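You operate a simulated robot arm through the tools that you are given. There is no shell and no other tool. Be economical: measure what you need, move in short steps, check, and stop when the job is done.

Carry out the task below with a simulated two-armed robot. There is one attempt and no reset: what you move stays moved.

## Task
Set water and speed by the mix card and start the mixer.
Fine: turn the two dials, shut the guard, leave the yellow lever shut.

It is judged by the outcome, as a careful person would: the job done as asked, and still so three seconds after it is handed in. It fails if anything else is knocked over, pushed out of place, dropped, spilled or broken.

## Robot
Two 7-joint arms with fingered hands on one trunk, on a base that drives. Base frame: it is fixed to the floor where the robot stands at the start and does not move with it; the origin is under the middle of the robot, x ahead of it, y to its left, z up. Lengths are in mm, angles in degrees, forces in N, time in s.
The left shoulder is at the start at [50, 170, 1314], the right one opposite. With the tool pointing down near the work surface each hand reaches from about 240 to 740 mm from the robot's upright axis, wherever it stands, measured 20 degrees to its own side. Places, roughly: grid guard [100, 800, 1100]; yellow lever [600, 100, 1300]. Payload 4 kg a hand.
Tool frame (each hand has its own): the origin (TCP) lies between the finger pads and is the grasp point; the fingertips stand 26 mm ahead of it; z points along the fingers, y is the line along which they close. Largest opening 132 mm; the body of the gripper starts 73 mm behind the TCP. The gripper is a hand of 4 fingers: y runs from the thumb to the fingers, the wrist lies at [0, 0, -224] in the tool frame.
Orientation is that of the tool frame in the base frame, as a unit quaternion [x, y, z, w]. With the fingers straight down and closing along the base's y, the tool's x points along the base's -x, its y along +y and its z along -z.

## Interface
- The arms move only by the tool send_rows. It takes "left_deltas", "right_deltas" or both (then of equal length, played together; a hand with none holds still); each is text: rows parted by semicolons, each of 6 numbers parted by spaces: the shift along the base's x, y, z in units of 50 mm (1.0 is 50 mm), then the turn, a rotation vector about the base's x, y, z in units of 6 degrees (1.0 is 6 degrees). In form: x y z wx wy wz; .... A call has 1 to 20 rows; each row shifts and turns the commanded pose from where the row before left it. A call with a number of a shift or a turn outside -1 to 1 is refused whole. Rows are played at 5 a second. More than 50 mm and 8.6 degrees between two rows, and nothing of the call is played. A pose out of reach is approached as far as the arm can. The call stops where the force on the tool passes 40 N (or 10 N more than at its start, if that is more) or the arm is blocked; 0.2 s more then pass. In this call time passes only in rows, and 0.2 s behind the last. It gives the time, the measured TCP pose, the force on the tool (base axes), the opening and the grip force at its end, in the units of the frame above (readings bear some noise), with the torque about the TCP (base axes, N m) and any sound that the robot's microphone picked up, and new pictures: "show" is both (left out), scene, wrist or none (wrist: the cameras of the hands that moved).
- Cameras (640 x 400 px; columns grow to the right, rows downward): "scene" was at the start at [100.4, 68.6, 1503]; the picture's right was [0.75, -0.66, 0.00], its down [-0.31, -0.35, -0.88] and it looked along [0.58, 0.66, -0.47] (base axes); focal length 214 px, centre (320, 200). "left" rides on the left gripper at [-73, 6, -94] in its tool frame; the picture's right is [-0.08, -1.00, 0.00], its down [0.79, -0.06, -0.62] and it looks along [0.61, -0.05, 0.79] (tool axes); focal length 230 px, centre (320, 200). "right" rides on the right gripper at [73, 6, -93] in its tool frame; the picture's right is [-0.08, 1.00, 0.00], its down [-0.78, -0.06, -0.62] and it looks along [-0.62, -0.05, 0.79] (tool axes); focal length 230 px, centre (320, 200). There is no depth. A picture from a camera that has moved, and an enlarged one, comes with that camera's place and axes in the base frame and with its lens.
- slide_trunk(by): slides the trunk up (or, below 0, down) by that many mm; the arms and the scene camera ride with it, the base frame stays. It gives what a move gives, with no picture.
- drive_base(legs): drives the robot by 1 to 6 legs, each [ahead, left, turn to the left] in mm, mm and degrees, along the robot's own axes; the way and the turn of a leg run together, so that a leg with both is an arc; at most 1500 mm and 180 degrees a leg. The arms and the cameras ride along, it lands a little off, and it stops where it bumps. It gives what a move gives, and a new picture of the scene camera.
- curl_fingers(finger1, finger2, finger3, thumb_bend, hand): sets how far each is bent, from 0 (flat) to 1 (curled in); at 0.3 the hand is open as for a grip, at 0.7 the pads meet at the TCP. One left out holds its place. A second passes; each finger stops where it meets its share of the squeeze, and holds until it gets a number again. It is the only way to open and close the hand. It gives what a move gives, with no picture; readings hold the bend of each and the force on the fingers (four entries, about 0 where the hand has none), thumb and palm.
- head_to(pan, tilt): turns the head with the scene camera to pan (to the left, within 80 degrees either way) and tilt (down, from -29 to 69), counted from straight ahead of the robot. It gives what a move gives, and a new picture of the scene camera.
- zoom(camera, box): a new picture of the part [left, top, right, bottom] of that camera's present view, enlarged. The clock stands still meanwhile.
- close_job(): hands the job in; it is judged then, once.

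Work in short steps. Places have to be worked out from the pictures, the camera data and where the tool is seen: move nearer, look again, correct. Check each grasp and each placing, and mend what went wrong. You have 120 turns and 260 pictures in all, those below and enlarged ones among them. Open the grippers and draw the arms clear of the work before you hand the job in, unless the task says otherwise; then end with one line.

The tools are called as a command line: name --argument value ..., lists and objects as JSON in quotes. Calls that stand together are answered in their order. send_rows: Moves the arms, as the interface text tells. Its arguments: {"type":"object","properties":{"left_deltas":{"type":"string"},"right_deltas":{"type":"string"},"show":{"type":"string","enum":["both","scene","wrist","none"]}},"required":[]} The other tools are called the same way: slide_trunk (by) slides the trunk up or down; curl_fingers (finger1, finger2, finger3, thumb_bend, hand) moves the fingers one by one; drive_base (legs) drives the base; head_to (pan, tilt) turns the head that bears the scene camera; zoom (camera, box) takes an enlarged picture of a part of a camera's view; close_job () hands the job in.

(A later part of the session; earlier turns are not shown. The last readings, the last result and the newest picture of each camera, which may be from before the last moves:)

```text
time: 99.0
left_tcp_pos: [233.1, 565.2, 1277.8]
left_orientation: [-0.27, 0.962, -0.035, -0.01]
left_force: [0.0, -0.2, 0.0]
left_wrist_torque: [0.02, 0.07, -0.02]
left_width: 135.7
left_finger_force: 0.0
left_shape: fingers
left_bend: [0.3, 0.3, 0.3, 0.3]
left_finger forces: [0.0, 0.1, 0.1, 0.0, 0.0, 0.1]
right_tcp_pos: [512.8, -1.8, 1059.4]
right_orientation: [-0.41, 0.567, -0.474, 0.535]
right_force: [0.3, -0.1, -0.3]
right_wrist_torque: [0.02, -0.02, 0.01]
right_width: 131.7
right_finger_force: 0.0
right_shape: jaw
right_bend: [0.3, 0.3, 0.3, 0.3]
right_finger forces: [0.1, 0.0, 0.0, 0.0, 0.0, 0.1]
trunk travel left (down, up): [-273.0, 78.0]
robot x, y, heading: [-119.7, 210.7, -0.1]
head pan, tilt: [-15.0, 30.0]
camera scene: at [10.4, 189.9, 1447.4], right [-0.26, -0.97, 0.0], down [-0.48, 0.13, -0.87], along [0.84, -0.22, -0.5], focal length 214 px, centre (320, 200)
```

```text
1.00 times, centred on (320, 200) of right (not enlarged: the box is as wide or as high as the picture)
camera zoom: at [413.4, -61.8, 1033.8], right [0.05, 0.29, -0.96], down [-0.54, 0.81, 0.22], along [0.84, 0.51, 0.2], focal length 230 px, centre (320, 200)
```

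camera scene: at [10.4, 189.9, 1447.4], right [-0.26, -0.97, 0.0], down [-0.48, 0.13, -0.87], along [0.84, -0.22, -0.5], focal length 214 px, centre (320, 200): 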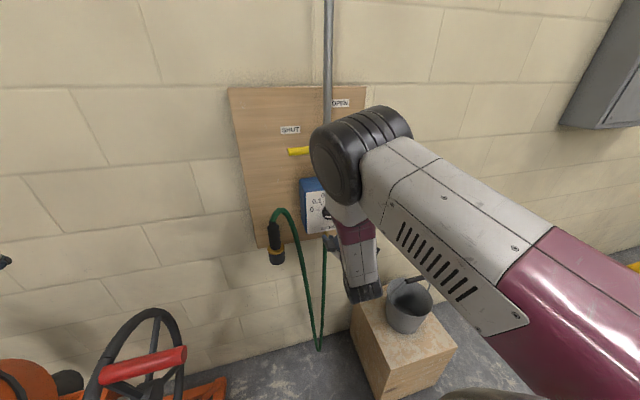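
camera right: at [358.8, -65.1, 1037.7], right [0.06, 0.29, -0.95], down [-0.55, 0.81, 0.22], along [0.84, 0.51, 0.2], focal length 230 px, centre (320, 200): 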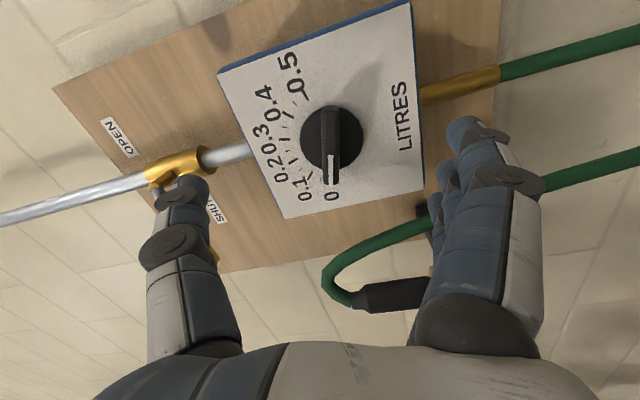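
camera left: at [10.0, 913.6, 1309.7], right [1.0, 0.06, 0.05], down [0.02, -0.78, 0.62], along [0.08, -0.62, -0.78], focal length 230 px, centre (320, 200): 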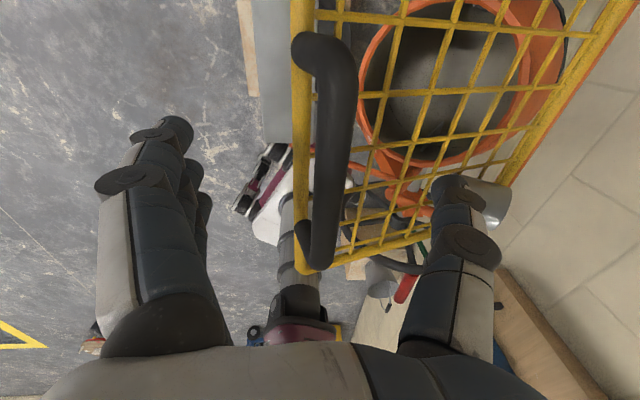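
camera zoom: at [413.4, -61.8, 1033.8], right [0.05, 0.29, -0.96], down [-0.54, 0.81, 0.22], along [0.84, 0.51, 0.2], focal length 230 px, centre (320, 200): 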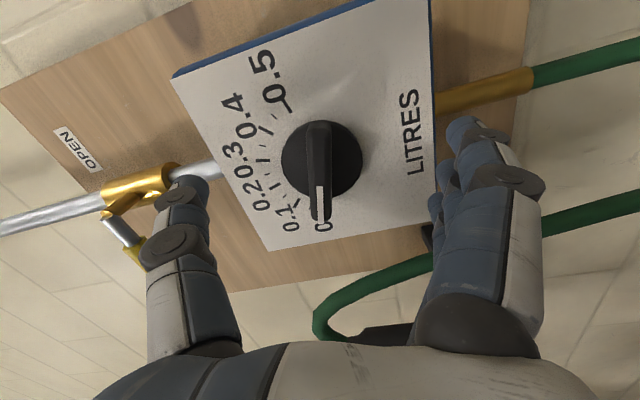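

Alignment is good: bar vertical in the image between thumb and fingers, its front at x≈535. Advance 25 mm more and close softly.

drive_base --legs '[[25, 2, 0]]'

zoom --camera "right" --box '[0, 0, 640, 400]'

```text
time: 99.9
left_tcp_pos: [256.7, 566.9, 1275.7]
left_orientation: [-0.27, 0.962, -0.037, -0.011]
left_force: [-0.2, -0.4, -0.6]
left_wrist_torque: [0.0, 0.06, -0.02]
left_width: 135.7
left_finger_force: 0.0
left_shape: fingers
left_bend: [0.3, 0.3, 0.3, 0.3]
left_finger forces: [0.0, 0.1, 0.0, 0.1, 0.0, 0.0]
right_tcp_pos: [538.3, -2.6, 1057.4]
right_orientation: [-0.409, 0.568, -0.474, 0.534]
right_force: [0.6, -0.8, 0.2]
right_wrist_torque: [0.0, -0.04, 0.0]
right_width: 132.2
right_finger_force: 0.1
right_shape: jaw
right_bend: [0.3, 0.3, 0.3, 0.3]
right_finger forces: [0.0, 0.0, 0.0, 0.1, 0.1, 0.0]
trunk travel left (down, up): [-273.0, 78.0]
robot x, y, heading: [-101.1, 215.5, 0.5]
head pan, tilt: [-15.0, 30.0]
camera scene: at [34.4, 192.0, 1447.6], right [-0.26, -0.97, 0.0], down [-0.48, 0.13, -0.87], along [0.84, -0.22, -0.5], focal length 214 px, centre (320, 200)
```

scene: 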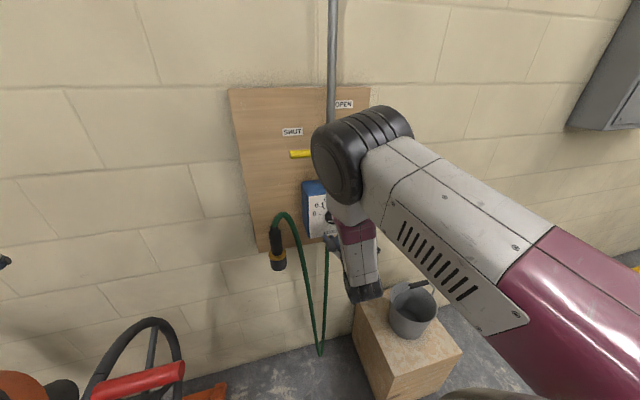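

```text
1.00 times, centred on (320, 200) of right (not enlarged: the box is as wide or as high as the picture)
camera zoom: at [437.7, -61.1, 1034.2], right [0.05, 0.29, -0.96], down [-0.54, 0.81, 0.22], along [0.84, 0.51, 0.2], focal length 230 px, centre (320, 200)
```

zoom: 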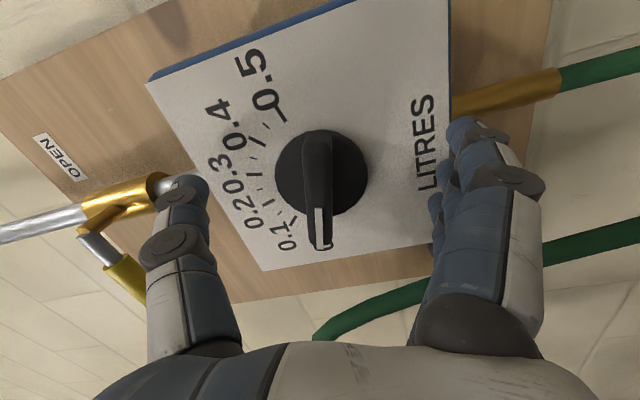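

The bar is centred on the grasp point; closing the right hand.

curl_fingers --hand "right" --finger1 0.68 --finger2 0.68 --finger3 0.68 --thumb_bend 0.68

zoom --camera "right" --box '[160, 60, 480, 300]'

```text
time: 100.9
left_tcp_pos: [254.9, 567.4, 1276.1]
left_orientation: [-0.271, 0.962, -0.037, -0.011]
left_force: [-0.1, -0.2, -0.3]
left_wrist_torque: [0.03, 0.0, -0.01]
left_width: 135.6
left_finger_force: 0.1
left_shape: fingers
left_bend: [0.3, 0.3, 0.3, 0.3]
left_finger forces: [0.0, 0.0, 0.0, 0.1, 0.1, 0.0]
right_tcp_pos: [535.7, 0.3, 1055.7]
right_orientation: [-0.41, 0.569, -0.473, 0.533]
right_force: [-14.2, 4.2, -15.8]
right_wrist_torque: [-0.04, 0.83, 0.38]
right_width: 23.4
right_finger_force: 13.5
right_shape: fingers
right_bend: [0.66, 0.6, 0.61, 0.67]
right_finger forces: [2.0, 12.1, 10.3, 0.1, 2.8, 0.1]
trunk travel left (down, up): [-273.0, 78.0]
robot x, y, heading: [-98.2, 217.0, 0.3]
head pan, tilt: [-15.0, 30.0]
```

```text
1.67 times, centred on (320, 180) of right
camera zoom: at [435.7, -61.3, 1033.3], right [0.05, 0.29, -0.96], down [-0.54, 0.81, 0.22], along [0.84, 0.51, 0.19], focal length 384 px, centre (320, 233)
```

zoom: 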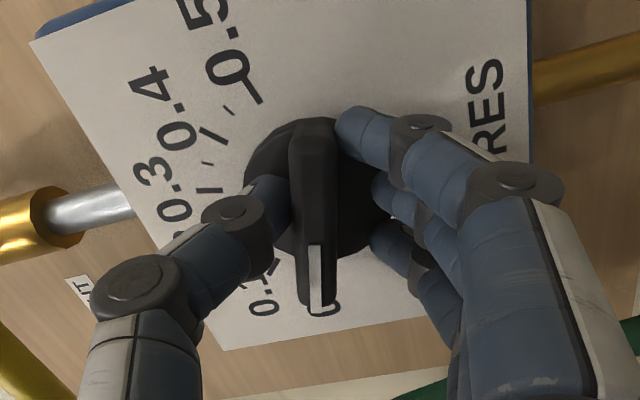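

Gripped. I'll turn clockwise (+x) in small steps and watch.

send_rows --right_deltas "0 0 0.02 0.7 0 0; 0 0 0.02 0.7 0 0; 0 0 0.02 0.7 0 0; 0 0 0 0.7 0 0; 0 0 0 0.7 0 0" --show "wrist"

```text
time: 102.1
left_tcp_pos: [254.5, 567.8, 1276.2]
left_orientation: [-0.27, 0.962, -0.037, -0.01]
left_force: [-0.5, -0.3, 0.5]
left_wrist_torque: [-0.04, -0.03, -0.03]
left_width: 135.7
left_finger_force: 0.0
left_shape: fingers
left_bend: [0.3, 0.3, 0.3, 0.3]
left_finger forces: [0.1, 0.1, 0.0, 0.0, 0.0, 0.0]
right_tcp_pos: [535.7, -7.8, 1056.7]
right_orientation: [-0.298, 0.652, -0.364, 0.594]
right_force: [-14.6, 10.9, -15.3]
right_wrist_torque: [-0.24, 0.73, 0.9]
right_width: 20.9
right_finger_force: 14.5
right_shape: fingers
right_bend: [0.68, 0.57, 0.61, 0.67]
right_finger forces: [0.0, 8.9, 19.0, 0.0, 2.0, 0.0]
trunk travel left (down, up): [-273.0, 78.0]
robot x, y, heading: [-102.6, 212.1, 0.1]
head pan, tilt: [-15.0, 30.0]
camera right: at [433.4, -53.9, 1012.5], right [0.05, 0.62, -0.78], down [-0.53, 0.68, 0.51], along [0.85, 0.39, 0.36], focal length 230 px, centre (320, 200)
```

right: 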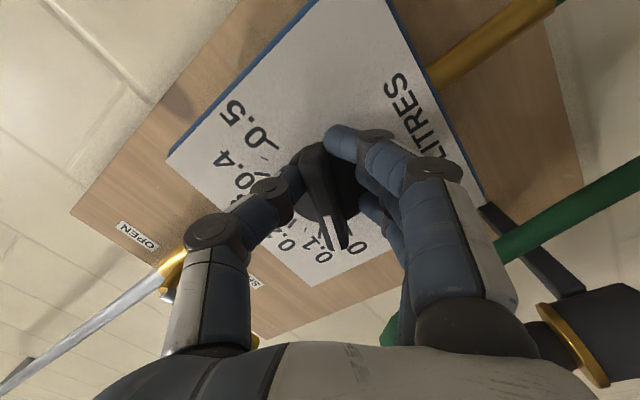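

The knob follows (pointer between 0 and 0.1). Continue turning.

send_rows --right_deltas "0 0.04 0.02 0.8 0 0; 0 0.04 0.02 0.8 0 0; 0 0.04 0.02 0.8 0 0; 0 0.04 0 0.8 0 0; 0 0.02 0 0.8 0 0; 0 0.02 0 0.8 0 0; 0 0.02 0 0.8 0 0; 0 0 0 0.8 0 0" --show "wrist"

```text
time: 103.9
left_tcp_pos: [255.4, 565.6, 1278.3]
left_orientation: [-0.27, 0.962, -0.035, -0.01]
left_force: [-0.8, 0.1, 0.0]
left_wrist_torque: [-0.03, -0.01, -0.01]
left_width: 135.5
left_finger_force: 0.0
left_shape: fingers
left_bend: [0.3, 0.3, 0.3, 0.3]
left_finger forces: [0.1, 0.0, 0.0, 0.0, 0.0, 0.0]
right_tcp_pos: [537.0, 8.6, 1063.0]
right_orientation: [-0.089, 0.73, -0.13, 0.665]
right_force: [-15.8, -3.8, -23.1]
right_wrist_torque: [0.12, 0.58, 0.12]
right_width: 30.2
right_finger_force: 16.7
right_shape: fingers
right_bend: [0.64, 0.62, 0.64, 0.66]
right_finger forces: [2.9, 13.5, 2.6, 0.1, 13.8, 0.1]
trunk travel left (down, up): [-273.0, 78.0]
robot x, y, heading: [-101.7, 214.4, -0.0]
head pan, tilt: [-15.0, 30.0]
camera right: at [436.1, -0.9, 999.2], right [0.05, 0.97, -0.23], down [-0.54, 0.22, 0.81], along [0.84, 0.09, 0.53], focal length 230 px, centre (320, 200)
```

right: 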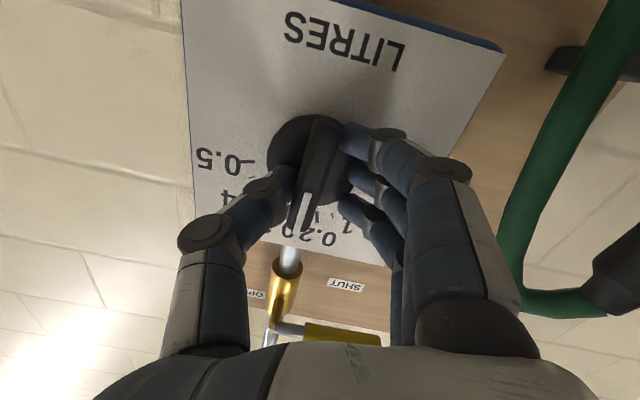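

zoom --camera "right" --box '[220, 90, 400, 270]'

```text
2.22 times, centred on (310, 180) of right
camera zoom: at [436.1, -0.9, 999.2], right [0.05, 0.97, -0.23], down [-0.54, 0.22, 0.81], along [0.84, 0.09, 0.53], focal length 511 px, centre (342, 244)
```

zoom: 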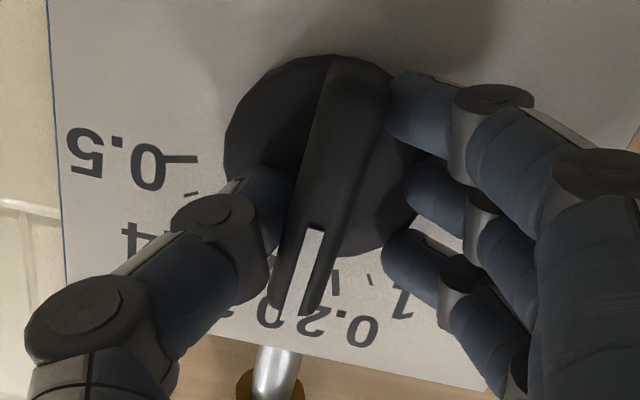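

Pointer is near 0.25. I'll turn about 14° more and check again.

send_rows --right_deltas "0 -0.03 0 0.8 0 0; 0 -0.03 0 0.8 0 0; 0 -0.02 0 0.8 0 0" --show "none"

zoom --camera "right" --box '[200, 90, 400, 270]'

```text
time: 104.5
left_tcp_pos: [253.5, 570.3, 1276.1]
left_orientation: [-0.272, 0.962, -0.037, -0.009]
left_force: [-0.4, -0.1, -0.1]
left_wrist_torque: [0.0, -0.02, -0.01]
left_width: 135.8
left_finger_force: 0.0
left_shape: fingers
left_bend: [0.3, 0.3, 0.3, 0.3]
left_finger forces: [0.0, 0.0, 0.0, 0.0, 0.1, 0.0]
right_tcp_pos: [535.7, 5.4, 1065.2]
right_orientation: [-0.02, 0.739, -0.059, 0.671]
right_force: [-11.3, 15.0, -2.2]
right_wrist_torque: [0.11, 0.11, 0.8]
right_width: 31.6
right_finger_force: 19.3
right_shape: fingers
right_bend: [0.63, 0.62, 0.63, 0.66]
right_finger forces: [5.4, 18.3, 9.4, 0.0, 5.1, 0.0]
trunk travel left (down, up): [-273.0, 78.0]
robot x, y, heading: [-99.3, 214.7, -0.1]
head pan, tilt: [-15.0, 30.0]
stopped in row 3 (right hand): the force on the tool passed its limit at 43 N (the readings are from after the stop); the commanded pose is now the measured one
```

```text
2.22 times, centred on (300, 180) of right
camera zoom: at [435.6, 9.1, 1001.3], right [0.06, 1.0, -0.04], down [-0.54, 0.06, 0.84], along [0.84, -0.03, 0.54], focal length 511 px, centre (364, 244)
```

zoom: 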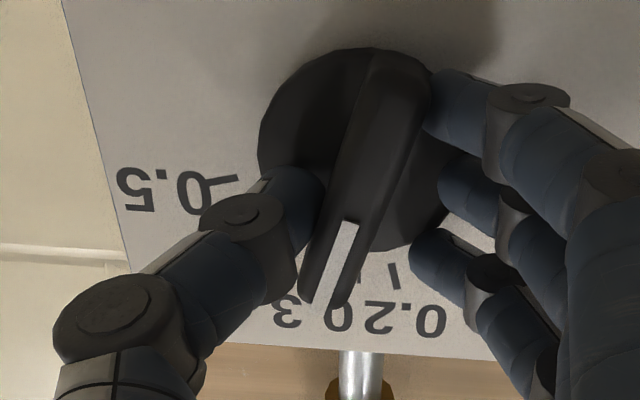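

The pointer is close to 0.3. I'll release and back off to read it properly.

curl_fingers --hand "right" --finger1 0.3 --finger2 0.3 --finger3 0.3 --thumb_bend 0.3

drive_base --legs '[[-70, 0, 0]]'

zoom --camera "right" --box '[160, 60, 480, 280]'

```text
time: 105.5
left_tcp_pos: [255.4, 569.2, 1277.1]
left_orientation: [-0.271, 0.962, -0.036, -0.01]
left_force: [0.7, -1.7, -0.5]
left_wrist_torque: [0.02, -0.02, -0.03]
left_width: 135.6
left_finger_force: 0.1
left_shape: fingers
left_bend: [0.3, 0.3, 0.3, 0.3]
left_finger forces: [0.1, 0.0, 0.0, 0.0, 0.0, 0.0]
right_tcp_pos: [537.3, 2.4, 1065.0]
right_orientation: [-0.018, 0.738, -0.061, 0.672]
right_force: [-0.9, -0.1, -0.1]
right_wrist_torque: [-0.02, -0.01, -0.02]
right_width: 135.5
right_finger_force: 0.1
right_shape: fingers
right_bend: [0.3, 0.3, 0.3, 0.3]
right_finger forces: [0.0, 0.1, 0.1, 0.1, 0.0, 0.0]
trunk travel left (down, up): [-273.0, 78.0]
robot x, y, heading: [-99.2, 217.6, -0.1]
head pan, tilt: [-15.0, 30.0]
```

```text
time: 106.5
left_tcp_pos: [186.5, 566.5, 1277.5]
left_orientation: [-0.27, 0.962, -0.036, -0.01]
left_force: [-1.0, 0.2, 0.3]
left_wrist_torque: [0.0, -0.01, -0.04]
left_width: 135.5
left_finger_force: 0.0
left_shape: fingers
left_bend: [0.3, 0.3, 0.3, 0.3]
left_finger forces: [0.0, 0.1, 0.1, 0.1, 0.0, 0.1]
right_tcp_pos: [467.9, -1.5, 1066.1]
right_orientation: [-0.017, 0.737, -0.062, 0.672]
right_force: [-0.2, -0.1, 0.1]
right_wrist_torque: [-0.01, 0.01, -0.01]
right_width: 135.8
right_finger_force: 0.0
right_shape: fingers
right_bend: [0.3, 0.3, 0.3, 0.3]
right_finger forces: [0.0, 0.0, 0.0, 0.0, 0.1, 0.0]
trunk travel left (down, up): [-273.0, 78.0]
robot x, y, heading: [-168.5, 213.7, -0.1]
head pan, tilt: [-15.0, 30.0]
camera scene: at [-37.0, 191.9, 1447.7], right [-0.26, -0.97, 0.0], down [-0.48, 0.13, -0.87], along [0.84, -0.22, -0.5], focal length 214 px, centre (320, 200)
```

scene: 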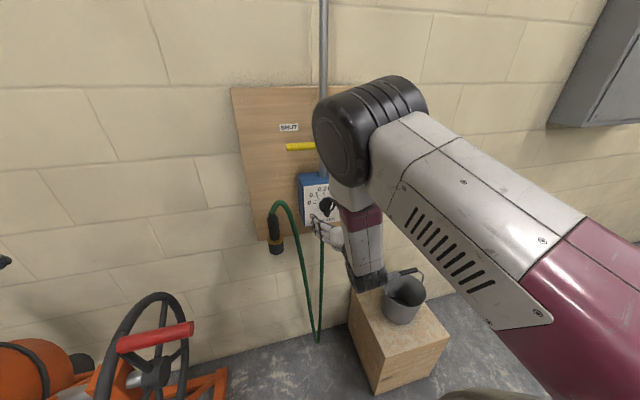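

```text
1.82 times, centred on (320, 170) of right
camera zoom: at [367.4, 4.3, 1001.7], right [0.07, 1.0, -0.04], down [-0.54, 0.07, 0.84], along [0.84, -0.04, 0.54], focal length 418 px, centre (320, 254)
```

zoom: 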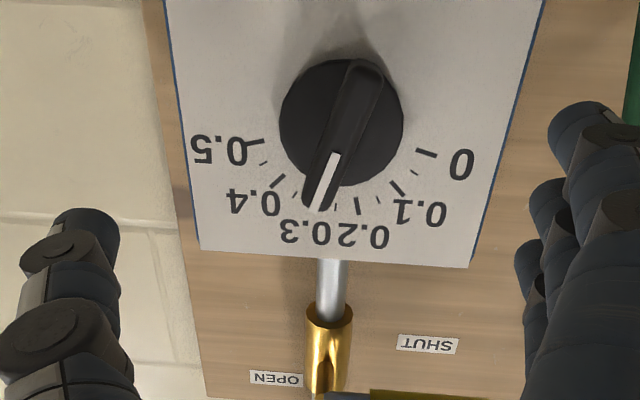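

zoom --camera "right" --box '[280, 80, 380, 180]'

```text
4.00 times, centred on (330, 130) of right
camera zoom: at [367.4, 4.3, 1001.7], right [0.07, 1.0, -0.04], down [-0.54, 0.07, 0.84], along [0.84, -0.04, 0.54], focal length 920 px, centre (280, 480)
```

zoom: 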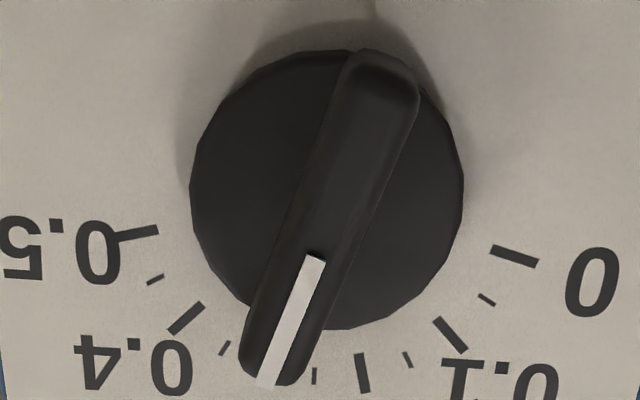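

Measured against the ticks (0.3 at 75°), the pointer stands at ~74°, i.e. 0.30. Now I back away, fold the right hand up and back, and head for the START box.

drive_base --legs '[[-472, 0, 0]]'

send_rows --right_deltas "-0.5 -0.2 0.6 0 0 0; -0.5 -0.2 0.6 0 0 0; -0.5 -0.2 0.6 0 0 0; -0.5 -0.2 0.6 0 0 0; -0.5 -0.2 0.6 0 0 0; -0.5 -0.2 0.6 0 0 0" --show "scene"

```text
time: 109.4
left_tcp_pos: [-282.8, 564.9, 1276.8]
left_orientation: [-0.266, 0.963, -0.036, -0.012]
left_force: [-0.8, 0.2, 0.3]
left_wrist_torque: [0.02, -0.04, -0.02]
left_width: 135.7
left_finger_force: 0.1
left_shape: fingers
left_bend: [0.3, 0.3, 0.3, 0.3]
left_finger forces: [0.1, 0.0, 0.0, 0.0, 0.1, 0.0]
right_tcp_pos: [-7.0, -5.4, 1066.8]
right_orientation: [-0.013, 0.738, -0.066, 0.672]
right_force: [-0.3, -0.7, 0.2]
right_wrist_torque: [-0.02, 0.01, -0.01]
right_width: 135.5
right_finger_force: 0.1
right_shape: fingers
right_bend: [0.3, 0.3, 0.3, 0.3]
right_finger forces: [0.0, 0.1, 0.0, 0.1, 0.1, 0.0]
trunk travel left (down, up): [-273.0, 78.0]
robot x, y, heading: [-644.9, 215.7, -0.5]
head pan, tilt: [-15.0, 30.0]
camera scene: at [-509.0, 192.6, 1447.6], right [-0.27, -0.96, 0.0], down [-0.48, 0.13, -0.87], along [0.84, -0.23, -0.5], focal length 214 px, centre (320, 200)
```

scene: 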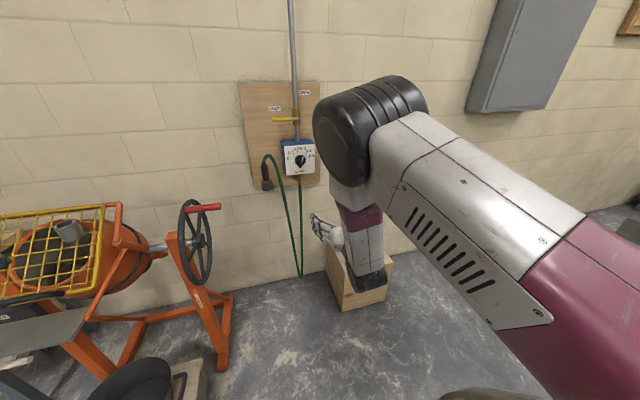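

```text
time: 111.0
left_tcp_pos: [-282.5, 565.3, 1276.8]
left_orientation: [-0.267, 0.963, -0.037, -0.01]
left_force: [0.6, 0.5, -0.1]
left_wrist_torque: [-0.01, -0.02, 0.03]
left_width: 135.8
left_finger_force: 0.0
left_shape: fingers
left_bend: [0.3, 0.3, 0.3, 0.3]
left_finger forces: [0.1, 0.0, 0.0, 0.1, 0.0, 0.0]
right_tcp_pos: [-39.9, -48.1, 1101.9]
right_orientation: [0.033, 0.738, -0.073, 0.67]
right_force: [0.4, -0.4, 0.2]
right_wrist_torque: [0.01, -0.02, -0.01]
right_width: 136.0
right_finger_force: 0.1
right_shape: fingers
right_bend: [0.3, 0.3, 0.3, 0.3]
right_finger forces: [0.0, 0.0, 0.0, 0.0, 0.1, 0.0]
right hand out of reach, approached as far as the arm can: row 2, 3, 4, 5, 6
trunk travel left (down, up): [-273.0, 78.0]
robot x, y, heading: [-637.6, 219.7, -0.4]
head pan, tilt: [-15.0, 30.0]
stopped in row 6 (right hand): the arm was blocked; the commanded pose is now the measured one
camera scene: at [-508.4, 192.3, 1447.6], right [-0.27, -0.96, 0.0], down [-0.48, 0.13, -0.87], along [0.83, -0.23, -0.5], focal length 214 px, centre (320, 200)
```

scene: 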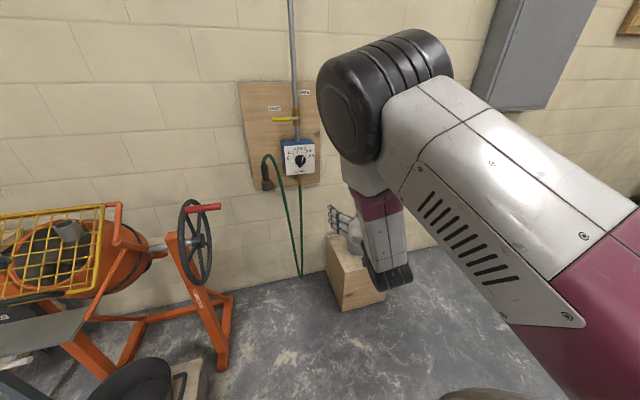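

The arm stays in that folded posture, which is fine for pressing. I'll drive farther back, go left past the mixer, then approach the box.

drive_base --legs '[[-180, 0, 0.4], [0, 1090, 0], [150, 0, 0]]'

head_to --pan -5 --tilt 25

```text
time: 122.8
left_tcp_pos: [-329.5, 1657.4, 1277.0]
left_orientation: [-0.276, 0.96, -0.037, -0.011]
left_force: [0.1, -0.4, 0.8]
left_wrist_torque: [0.01, 0.06, 0.0]
left_width: 136.0
left_finger_force: 0.1
left_shape: fingers
left_bend: [0.3, 0.3, 0.3, 0.3]
left_finger forces: [0.0, 0.0, 0.0, 0.0, 0.0, 0.0]
right_tcp_pos: [-75.3, 1049.7, 1102.4]
right_orientation: [0.024, 0.739, -0.066, 0.67]
right_force: [0.1, 0.4, 0.5]
right_wrist_torque: [0.04, -0.01, 0.0]
right_width: 136.0
right_finger_force: 0.0
right_shape: fingers
right_bend: [0.3, 0.3, 0.3, 0.3]
right_finger forces: [0.1, 0.0, 0.0, 0.1, 0.1, 0.1]
trunk travel left (down, up): [-273.0, 78.0]
robot x, y, heading: [-682.4, 1303.1, 1.0]
head pan, tilt: [-15.0, 30.0]
camera scene: at [-547.6, 1279.2, 1447.5], right [-0.25, -0.97, 0.0], down [-0.49, 0.12, -0.87], along [0.84, -0.21, -0.5], focal length 214 px, centre (320, 200)
```

scene: 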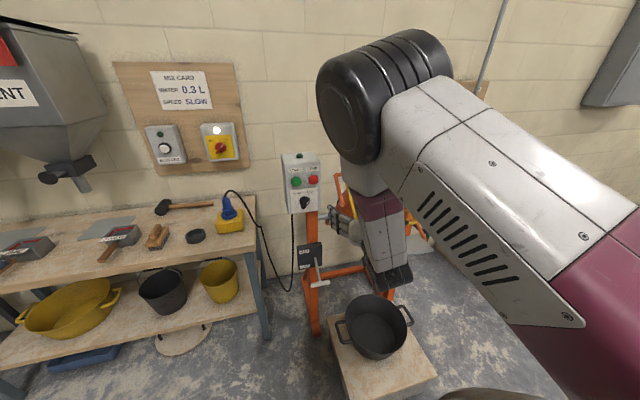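

```text
time: 123.5
left_tcp_pos: [-331.0, 1657.2, 1277.3]
left_orientation: [-0.277, 0.96, -0.037, -0.01]
left_force: [-0.7, -0.9, 0.5]
left_wrist_torque: [0.02, -0.02, -0.03]
left_width: 135.9
left_finger_force: 0.0
left_shape: fingers
left_bend: [0.3, 0.3, 0.3, 0.3]
left_finger forces: [0.1, 0.0, 0.0, 0.0, 0.1, 0.0]
right_tcp_pos: [-76.1, 1049.1, 1102.1]
right_orientation: [0.026, 0.738, -0.066, 0.671]
right_force: [0.6, 0.0, 0.6]
right_wrist_torque: [0.02, 0.02, 0.02]
right_width: 135.9
right_finger_force: 0.0
right_shape: fingers
right_bend: [0.3, 0.3, 0.3, 0.3]
right_finger forces: [0.0, 0.1, 0.0, 0.0, 0.1, 0.1]
trunk travel left (down, up): [-273.0, 78.0]
robot x, y, heading: [-680.0, 1301.7, 0.6]
head pan, tilt: [-5.0, 25.0]
camera scene: at [-545.0, 1294.5, 1455.6], right [-0.07, -1.0, 0.0], down [-0.42, 0.03, -0.91], along [0.9, -0.07, -0.42], focal length 214 px, centre (320, 200)
```

scene: 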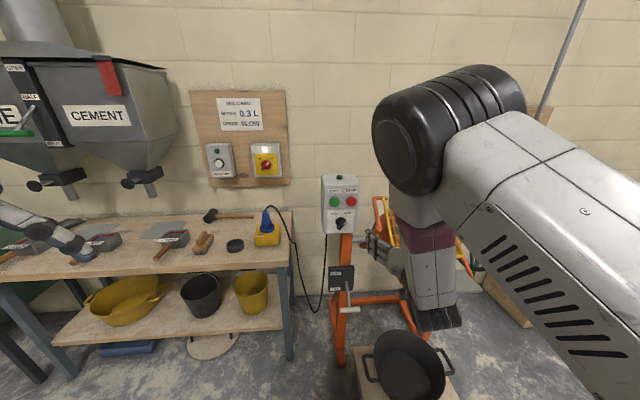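

zoom --camera "scene" --box '[310, 165, 370, 240]'

zoom --camera "scene" --box '[195, 85, 295, 260]'

zoom --camera "scene" --box '[320, 250, 400, 320]'

```text
5.33 times, centred on (340, 202) of scene
camera zoom: at [-545.0, 1294.5, 1455.6], right [-0.07, -1.0, 0.0], down [-0.42, 0.03, -0.91], along [0.9, -0.07, -0.42], focal length 1144 px, centre (213, 187)
```

zoom: 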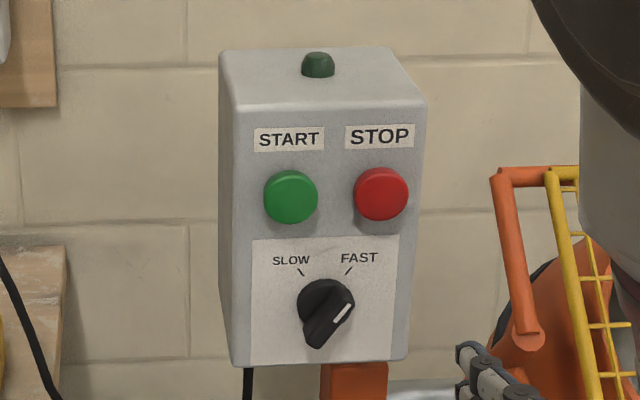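

```text
2.29 times, centred on (245, 172) of scene
camera zoom: at [-545.0, 1294.5, 1455.6], right [-0.07, -1.0, 0.0], down [-0.42, 0.03, -0.91], along [0.9, -0.07, -0.42], focal length 490 px, centre (491, 263)
```

zoom: 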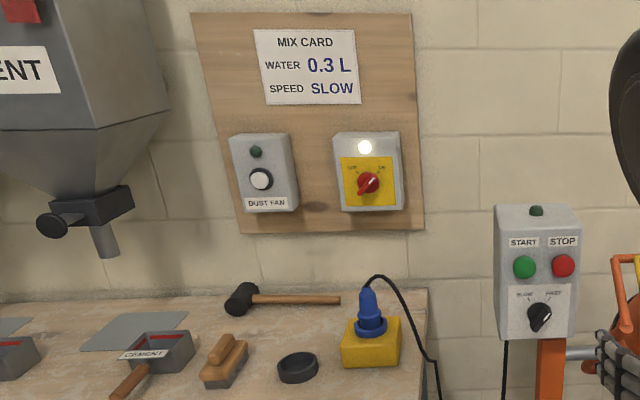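

```text
5.71 times, centred on (360, 285) of scene
camera zoom: at [-545.0, 1294.5, 1455.6], right [-0.07, -1.0, 0.0], down [-0.42, 0.03, -0.91], along [0.9, -0.07, -0.42], focal length 1226 px, centre (91, -286)
```

zoom: 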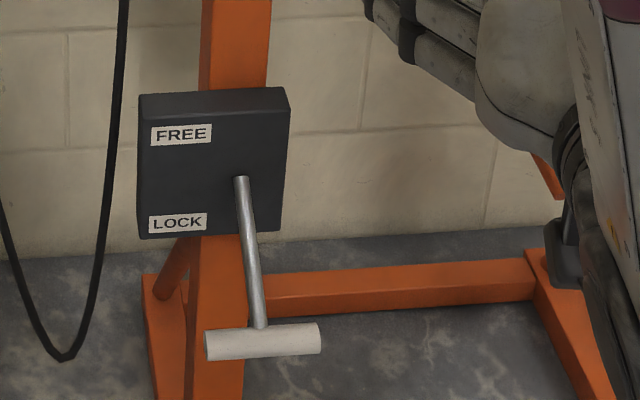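

The speed knob points at FAST and must go counter-clockwise ~67° to SLOW; START is at about (182, 1182, 1108), the knob near (150, 1155, 1021). I'll line the right hand up with the knob using the base, then lower and roll the hand.

drive_base --legs '[[80, 108, 0]]'

send_rows --right_deltas "0 0 -0.3 0.9 0 0; 0 0 -0.3 0.9 0 0; 0 0 -0.3 0.9 0 0; 0 0 -0.3 0.9 0 0; 0 0 -0.3 0.9 0 0; 0 0 -0.1 0.9 0 0" --show "both"

```text
time: 125.2
left_tcp_pos: [-250.0, 1765.6, 1275.7]
left_orientation: [-0.276, 0.96, -0.036, -0.01]
left_force: [0.1, -0.4, -0.9]
left_wrist_torque: [0.01, -0.01, -0.03]
left_width: 135.8
left_finger_force: 0.0
left_shape: fingers
left_bend: [0.3, 0.3, 0.3, 0.3]
left_finger forces: [0.1, 0.1, 0.0, 0.0, 0.1, 0.0]
right_tcp_pos: [4.1, 1157.9, 1102.8]
right_orientation: [0.025, 0.739, -0.066, 0.671]
right_force: [0.9, -0.5, -0.3]
right_wrist_torque: [-0.02, -0.01, -0.01]
right_width: 135.8
right_finger_force: 0.1
right_shape: fingers
right_bend: [0.3, 0.3, 0.3, 0.3]
right_finger forces: [0.0, 0.0, 0.0, 0.0, 0.1, 0.0]
trunk travel left (down, up): [-273.0, 78.0]
robot x, y, heading: [-601.7, 1409.0, 0.8]
head pan, tilt: [-5.0, 25.0]
camera scene: at [-464.3, 1403.5, 1455.5], right [-0.07, -1.0, 0.0], down [-0.42, 0.03, -0.91], along [0.9, -0.07, -0.42], focal length 214 px, centre (320, 200)
```

scene: 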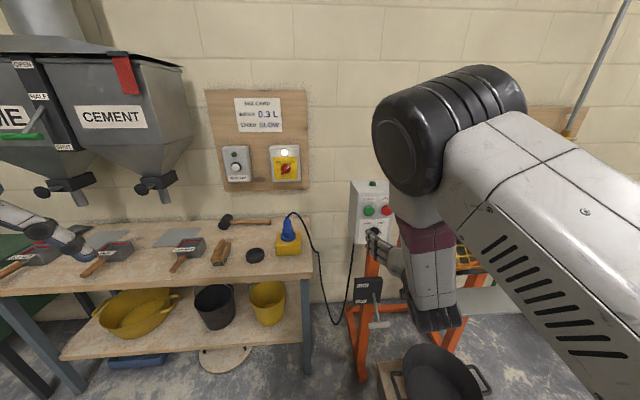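

```text
time: 126.8
left_tcp_pos: [-250.5, 1765.5, 1277.4]
left_orientation: [-0.277, 0.96, -0.037, -0.011]
left_force: [0.5, 1.0, -0.1]
left_wrist_torque: [0.02, 0.02, 0.02]
left_width: 135.6
left_finger_force: 0.0
left_shape: fingers
left_bend: [0.3, 0.3, 0.3, 0.3]
left_finger forces: [0.1, 0.1, 0.1, 0.1, 0.0, 0.1]
right_tcp_pos: [3.5, 1122.7, 1025.6]
right_orientation: [0.253, 0.709, 0.128, 0.646]
right_force: [-0.1, -0.1, -0.4]
right_wrist_torque: [-0.01, -0.02, -0.01]
right_width: 136.1
right_finger_force: 0.0
right_shape: fingers
right_bend: [0.3, 0.3, 0.3, 0.3]
right_finger forces: [0.1, 0.0, 0.0, 0.1, 0.0, 0.0]
trunk travel left (down, up): [-273.0, 78.0]
robot x, y, heading: [-600.7, 1408.4, 1.2]
head pan, tilt: [-5.0, 25.0]
stopped in row 6 (right hand): the arm was blocked; the commanded pose is now the measured one
camera scene: at [-464.6, 1402.7, 1455.5], right [-0.07, -1.0, 0.0], down [-0.42, 0.03, -0.91], along [0.9, -0.07, -0.42], focal length 214 px, centre (320, 200)
camera right: at [-89.7, 1180.2, 979.2], right [0.2, 0.8, 0.57], down [-0.59, -0.37, 0.72], along [0.79, -0.48, 0.39], focal length 230 px, centre (320, 200)
```

scene: 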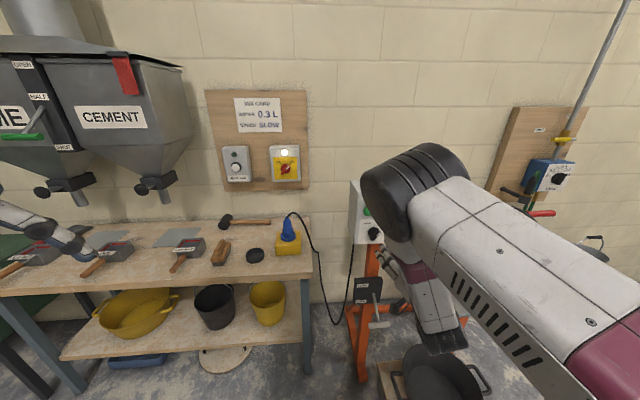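
right: 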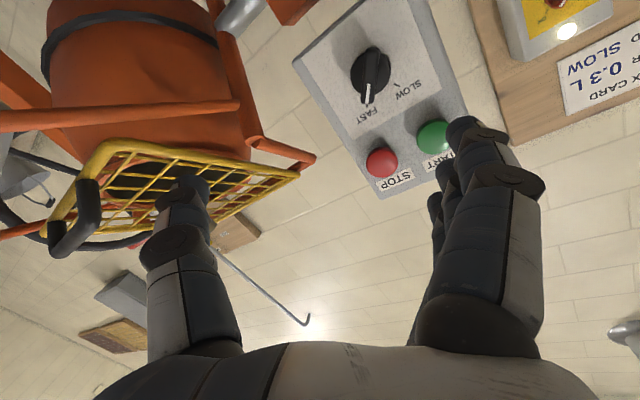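

The wrist camera shows the box: knob at about (180, 1154, 1009), pointer at FAST. I'll square the hand and centre it on the knob.

send_rows --right_deltas "0 0.2 -0.1 0 -0.4 0.45; 0 0.2 -0.1 0 -0.4 0.45; 0 0.2 -0.1 0 -0.4 0.45" --show "wrist"

```text
time: 127.5
left_tcp_pos: [-250.1, 1766.2, 1276.7]
left_orientation: [-0.277, 0.96, -0.037, -0.01]
left_force: [0.2, 0.4, -0.3]
left_wrist_torque: [-0.02, -0.03, 0.0]
left_width: 135.9
left_finger_force: 0.0
left_shape: fingers
left_bend: [0.3, 0.3, 0.3, 0.3]
left_finger forces: [0.1, 0.0, 0.1, 0.0, 0.0, 0.1]
right_tcp_pos: [4.1, 1136.6, 1016.9]
right_orientation: [0.21, 0.674, 0.18, 0.685]
right_force: [-0.1, -0.8, -0.1]
right_wrist_torque: [0.03, 0.02, -0.01]
right_width: 135.8
right_finger_force: 0.0
right_shape: fingers
right_bend: [0.3, 0.3, 0.3, 0.3]
right_finger forces: [0.1, 0.1, 0.0, 0.0, 0.0, 0.1]
trunk travel left (down, up): [-273.0, 78.0]
robot x, y, heading: [-603.2, 1408.1, 0.7]
head pan, tilt: [-5.0, 25.0]
camera right: at [-86.8, 1184.3, 957.4], right [0.03, 0.8, 0.59], down [-0.64, -0.44, 0.63], along [0.77, -0.4, 0.5], focal length 230 px, centre (320, 200)
```

right: 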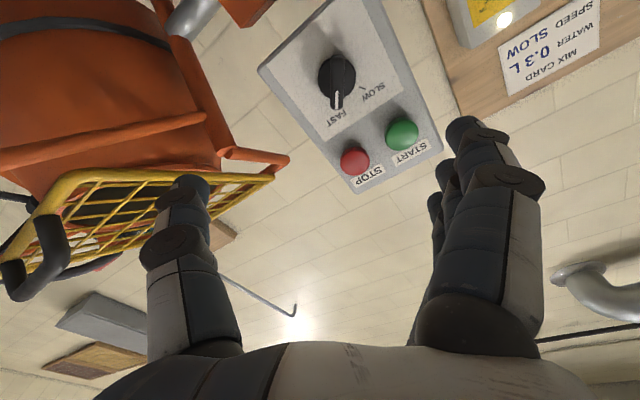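

Hand is square with roll ~32° matching the knob. I'll use the base to shift left 19 mm and forward 110 mm.

drive_base --legs '[[110, 19, -0.5]]'

zoom --camera "right" --box '[0, 0, 640, 400]'

```text
time: 128.8
left_tcp_pos: [-136.1, 1782.8, 1275.7]
left_orientation: [-0.273, 0.961, -0.037, -0.011]
left_force: [-0.7, 0.3, -0.8]
left_wrist_torque: [0.0, -0.02, 0.0]
left_width: 135.8
left_finger_force: 0.1
left_shape: fingers
left_bend: [0.3, 0.3, 0.3, 0.3]
left_finger forces: [0.0, 0.1, 0.0, 0.0, 0.0, 0.1]
right_tcp_pos: [111.6, 1149.0, 1009.9]
right_orientation: [0.213, 0.678, 0.173, 0.682]
right_force: [0.0, -0.1, 0.0]
right_wrist_torque: [-0.04, -0.02, 0.0]
right_width: 135.8
right_finger_force: 0.1
right_shape: fingers
right_bend: [0.3, 0.3, 0.3, 0.3]
right_finger forces: [0.0, 0.0, 0.0, 0.1, 0.0, 0.1]
trunk travel left (down, up): [-273.0, 78.0]
robot x, y, heading: [-490.7, 1430.0, 0.1]
head pan, tilt: [-5.0, 25.0]
camera scene: at [-351.6, 1422.0, 1455.5], right [-0.08, -1.0, 0.0], down [-0.42, 0.03, -0.91], along [0.9, -0.07, -0.42], focal length 214 px, centre (320, 200)
```

scene: 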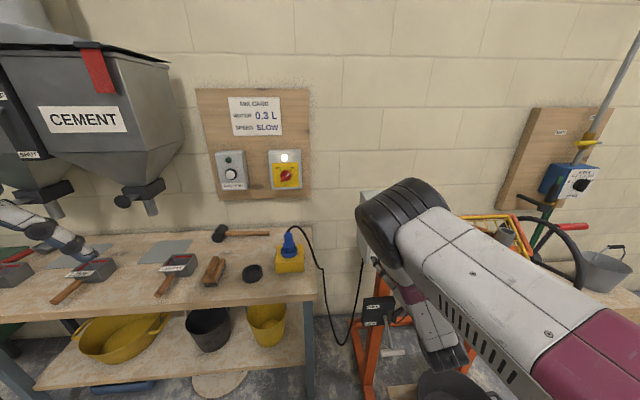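

```text
1.00 times, centred on (320, 200) of right (not enlarged: the box is as wide or as high as the picture)
camera zoom: at [20.0, 1198.1, 952.1], right [0.05, 0.81, 0.59], down [-0.64, -0.43, 0.64], along [0.77, -0.41, 0.49], focal length 230 px, centre (320, 200)
```

zoom: 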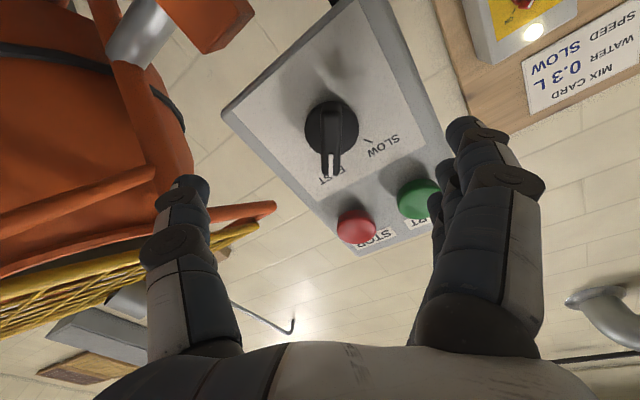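

Knob bar centre now estimated at (165-175, 1158, 1005). Forward 42 mm and left 9, small arm drop of 4 mm.

send_rows --right_deltas "0 0.05 -0.1 0 0 0" --show "none"

drive_base --legs '[[40, 8, 0]]'

zoom --camera "right" --box '[0, 0, 640, 400]'

```text
time: 129.2
left_tcp_pos: [-136.5, 1782.0, 1276.6]
left_orientation: [-0.273, 0.961, -0.037, -0.011]
left_force: [0.4, 0.5, -0.1]
left_wrist_torque: [0.0, -0.01, 0.01]
left_width: 135.6
left_finger_force: 0.1
left_shape: fingers
left_bend: [0.3, 0.3, 0.3, 0.3]
left_finger forces: [0.1, 0.0, 0.0, 0.0, 0.1, 0.0]
right_tcp_pos: [110.9, 1150.9, 1007.1]
right_orientation: [0.214, 0.677, 0.172, 0.683]
right_force: [-0.5, -0.3, 0.2]
right_wrist_torque: [0.0, 0.0, 0.04]
right_width: 135.9
right_finger_force: 0.0
right_shape: fingers
right_bend: [0.3, 0.3, 0.3, 0.3]
right_finger forces: [0.1, 0.1, 0.1, 0.1, 0.0, 0.0]
trunk travel left (down, up): [-273.0, 78.0]
robot x, y, heading: [-488.0, 1425.8, 0.2]
head pan, tilt: [-5.0, 25.0]
```

```text
time: 130.0
left_tcp_pos: [-95.3, 1792.3, 1275.9]
left_orientation: [-0.273, 0.961, -0.037, -0.012]
left_force: [0.0, 0.5, 0.4]
left_wrist_torque: [-0.02, 0.02, 0.01]
left_width: 135.7
left_finger_force: 0.1
left_shape: fingers
left_bend: [0.3, 0.3, 0.3, 0.3]
left_finger forces: [0.1, 0.0, 0.0, 0.0, 0.0, 0.1]
right_tcp_pos: [151.3, 1159.5, 1004.8]
right_orientation: [0.213, 0.678, 0.173, 0.682]
right_force: [0.4, 0.2, -1.0]
right_wrist_torque: [0.02, 0.02, 0.01]
right_width: 135.8
right_finger_force: 0.0
right_shape: fingers
right_bend: [0.3, 0.3, 0.3, 0.3]
right_finger forces: [0.1, 0.0, 0.0, 0.1, 0.0, 0.0]
trunk travel left (down, up): [-273.0, 78.0]
robot x, y, heading: [-449.0, 1437.0, 0.4]
head pan, tilt: [-5.0, 25.0]
camera scene: at [-311.7, 1430.5, 1455.4], right [-0.08, -1.0, 0.0], down [-0.42, 0.03, -0.91], along [0.9, -0.07, -0.42], focal length 214 px, centre (320, 200)
```

scene: 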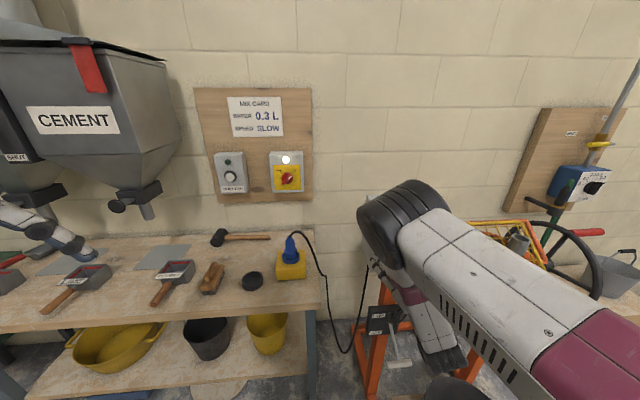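

```text
1.00 times, centred on (320, 200) of right (not enlarged: the box is as wide or as high as the picture)
camera zoom: at [59.2, 1208.4, 946.5], right [0.05, 0.81, 0.59], down [-0.63, -0.43, 0.64], along [0.77, -0.41, 0.49], focal length 230 px, centre (320, 200)
```

zoom: 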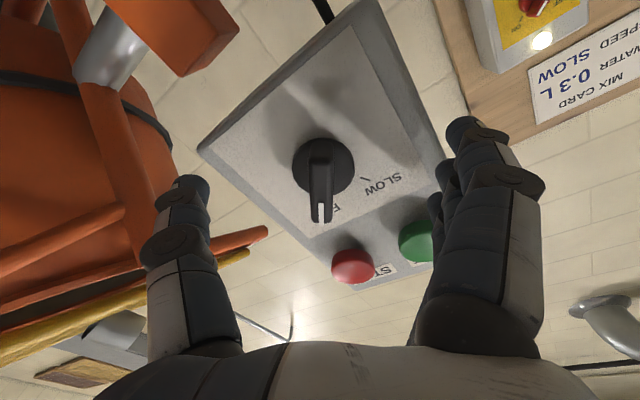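

The bar front lies ~12 mm ahead of the TCP. Forward 12 mm, then grip.

drive_base --legs '[[12, 0, 0]]'

curl_fingers --hand "right" --finger1 0.69 --finger2 0.69 --finger3 0.69 --thumb_bend 0.69

zoom --camera "right" --box '[160, 60, 480, 300]'

```text
time: 130.8
left_tcp_pos: [-85.7, 1790.4, 1277.8]
left_orientation: [-0.273, 0.961, -0.036, -0.01]
left_force: [0.2, 0.4, 0.5]
left_wrist_torque: [-0.02, 0.01, 0.0]
left_width: 135.9
left_finger_force: 0.2
left_shape: fingers
left_bend: [0.3, 0.3, 0.3, 0.3]
left_finger forces: [0.1, 0.1, 0.1, 0.0, 0.1, 0.1]
right_tcp_pos: [159.6, 1158.6, 1005.8]
right_orientation: [0.213, 0.677, 0.174, 0.682]
right_force: [0.5, 0.1, 0.4]
right_wrist_torque: [-0.01, -0.01, 0.01]
right_width: 136.1
right_finger_force: 0.0
right_shape: fingers
right_bend: [0.3, 0.3, 0.3, 0.3]
right_finger forces: [0.1, 0.1, 0.1, 0.0, 0.0, 0.1]
trunk travel left (down, up): [-273.0, 78.0]
robot x, y, heading: [-441.6, 1435.9, 0.4]
head pan, tilt: [-5.0, 25.0]
camera scene: at [-302.7, 1430.1, 1455.7], right [-0.08, -1.0, 0.0], down [-0.42, 0.03, -0.91], along [0.9, -0.07, -0.42], focal length 214 px, centre (320, 200)
```

scene: 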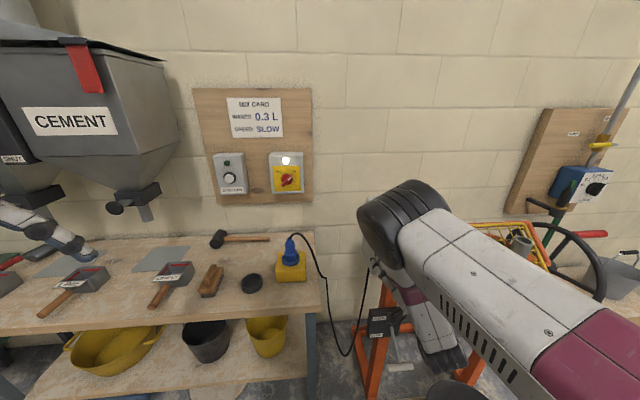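

```text
time: 131.8
left_tcp_pos: [-86.7, 1792.4, 1276.9]
left_orientation: [-0.273, 0.961, -0.037, -0.011]
left_force: [-0.9, 0.4, -0.2]
left_wrist_torque: [-0.03, 0.02, 0.0]
left_width: 135.7
left_finger_force: 0.2
left_shape: fingers
left_bend: [0.3, 0.3, 0.3, 0.3]
left_finger forces: [0.0, 0.1, 0.0, 0.0, 0.0, 0.1]
right_tcp_pos: [160.0, 1159.9, 1006.2]
right_orientation: [0.214, 0.677, 0.172, 0.683]
right_force: [-4.8, 4.4, 7.3]
right_wrist_torque: [-0.03, -0.2, 0.05]
right_width: 23.3
right_finger_force: 9.6
right_shape: fingers
right_bend: [0.66, 0.61, 0.66, 0.67]
right_finger forces: [1.9, 6.2, 4.3, 0.0, 6.2, 0.0]
trunk travel left (down, up): [-273.0, 78.0]
robot x, y, heading: [-442.4, 1440.4, 0.2]
head pan, tilt: [-5.0, 25.0]
```

```text
1.67 times, centred on (320, 180) of right
camera zoom: at [68.6, 1208.0, 948.2], right [0.05, 0.81, 0.59], down [-0.64, -0.43, 0.64], along [0.77, -0.41, 0.49], focal length 384 px, centre (320, 233)
```

zoom: 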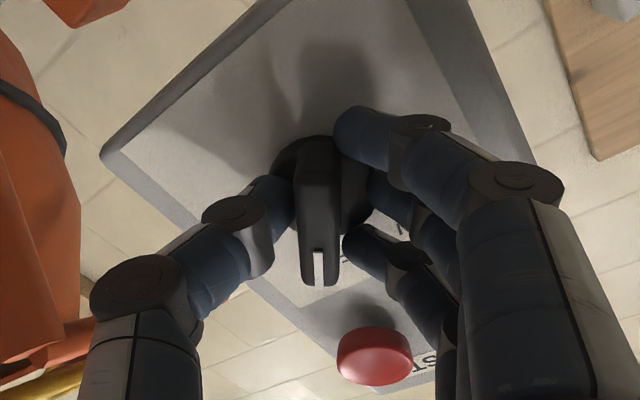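

Gripped. Turning counter-clockwise in steps.

send_rows --right_deltas "0 0 0 -0.8 0 0; 0 0 0 -0.8 0 0; 0 0 0 -0.8 0 0; 0 0 0 -0.8 0 0; 0 0 0 -0.8 0 0; 0 0 0 -0.8 0 0" --show "wrist"

```text
time: 133.2
left_tcp_pos: [-89.1, 1796.5, 1275.6]
left_orientation: [-0.274, 0.961, -0.038, -0.01]
left_force: [0.0, 1.0, 0.0]
left_wrist_torque: [0.02, 0.0, 0.0]
left_width: 135.7
left_finger_force: 0.0
left_shape: fingers
left_bend: [0.3, 0.3, 0.3, 0.3]
left_finger forces: [0.1, 0.0, 0.1, 0.0, 0.1, 0.0]
right_tcp_pos: [159.1, 1143.0, 1013.4]
right_orientation: [0.062, 0.693, -0.005, 0.718]
right_force: [-15.9, 33.8, 7.0]
right_wrist_torque: [0.27, -0.11, 1.37]
right_width: 38.6
right_finger_force: 17.3
right_shape: fingers
right_bend: [0.59, 0.56, 0.66, 0.69]
right_finger forces: [11.5, 18.2, 5.2, 0.0, 0.0, 0.0]
trunk travel left (down, up): [-273.0, 78.0]
robot x, y, heading: [-439.7, 1434.5, 0.5]
head pan, tilt: [-5.0, 25.0]
stopped in row 6 (right hand): the force on the tool passed its limit at 41 N (the readings are from after the stop); the commanded pose is now the measured one
camera right: at [69.8, 1163.6, 937.7], right [0.09, 0.98, 0.16], down [-0.65, -0.06, 0.76], along [0.75, -0.17, 0.63], focal length 230 px, centre (320, 200)
```

right: 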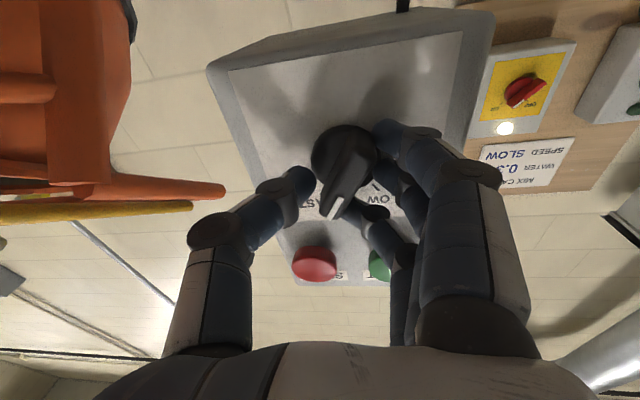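

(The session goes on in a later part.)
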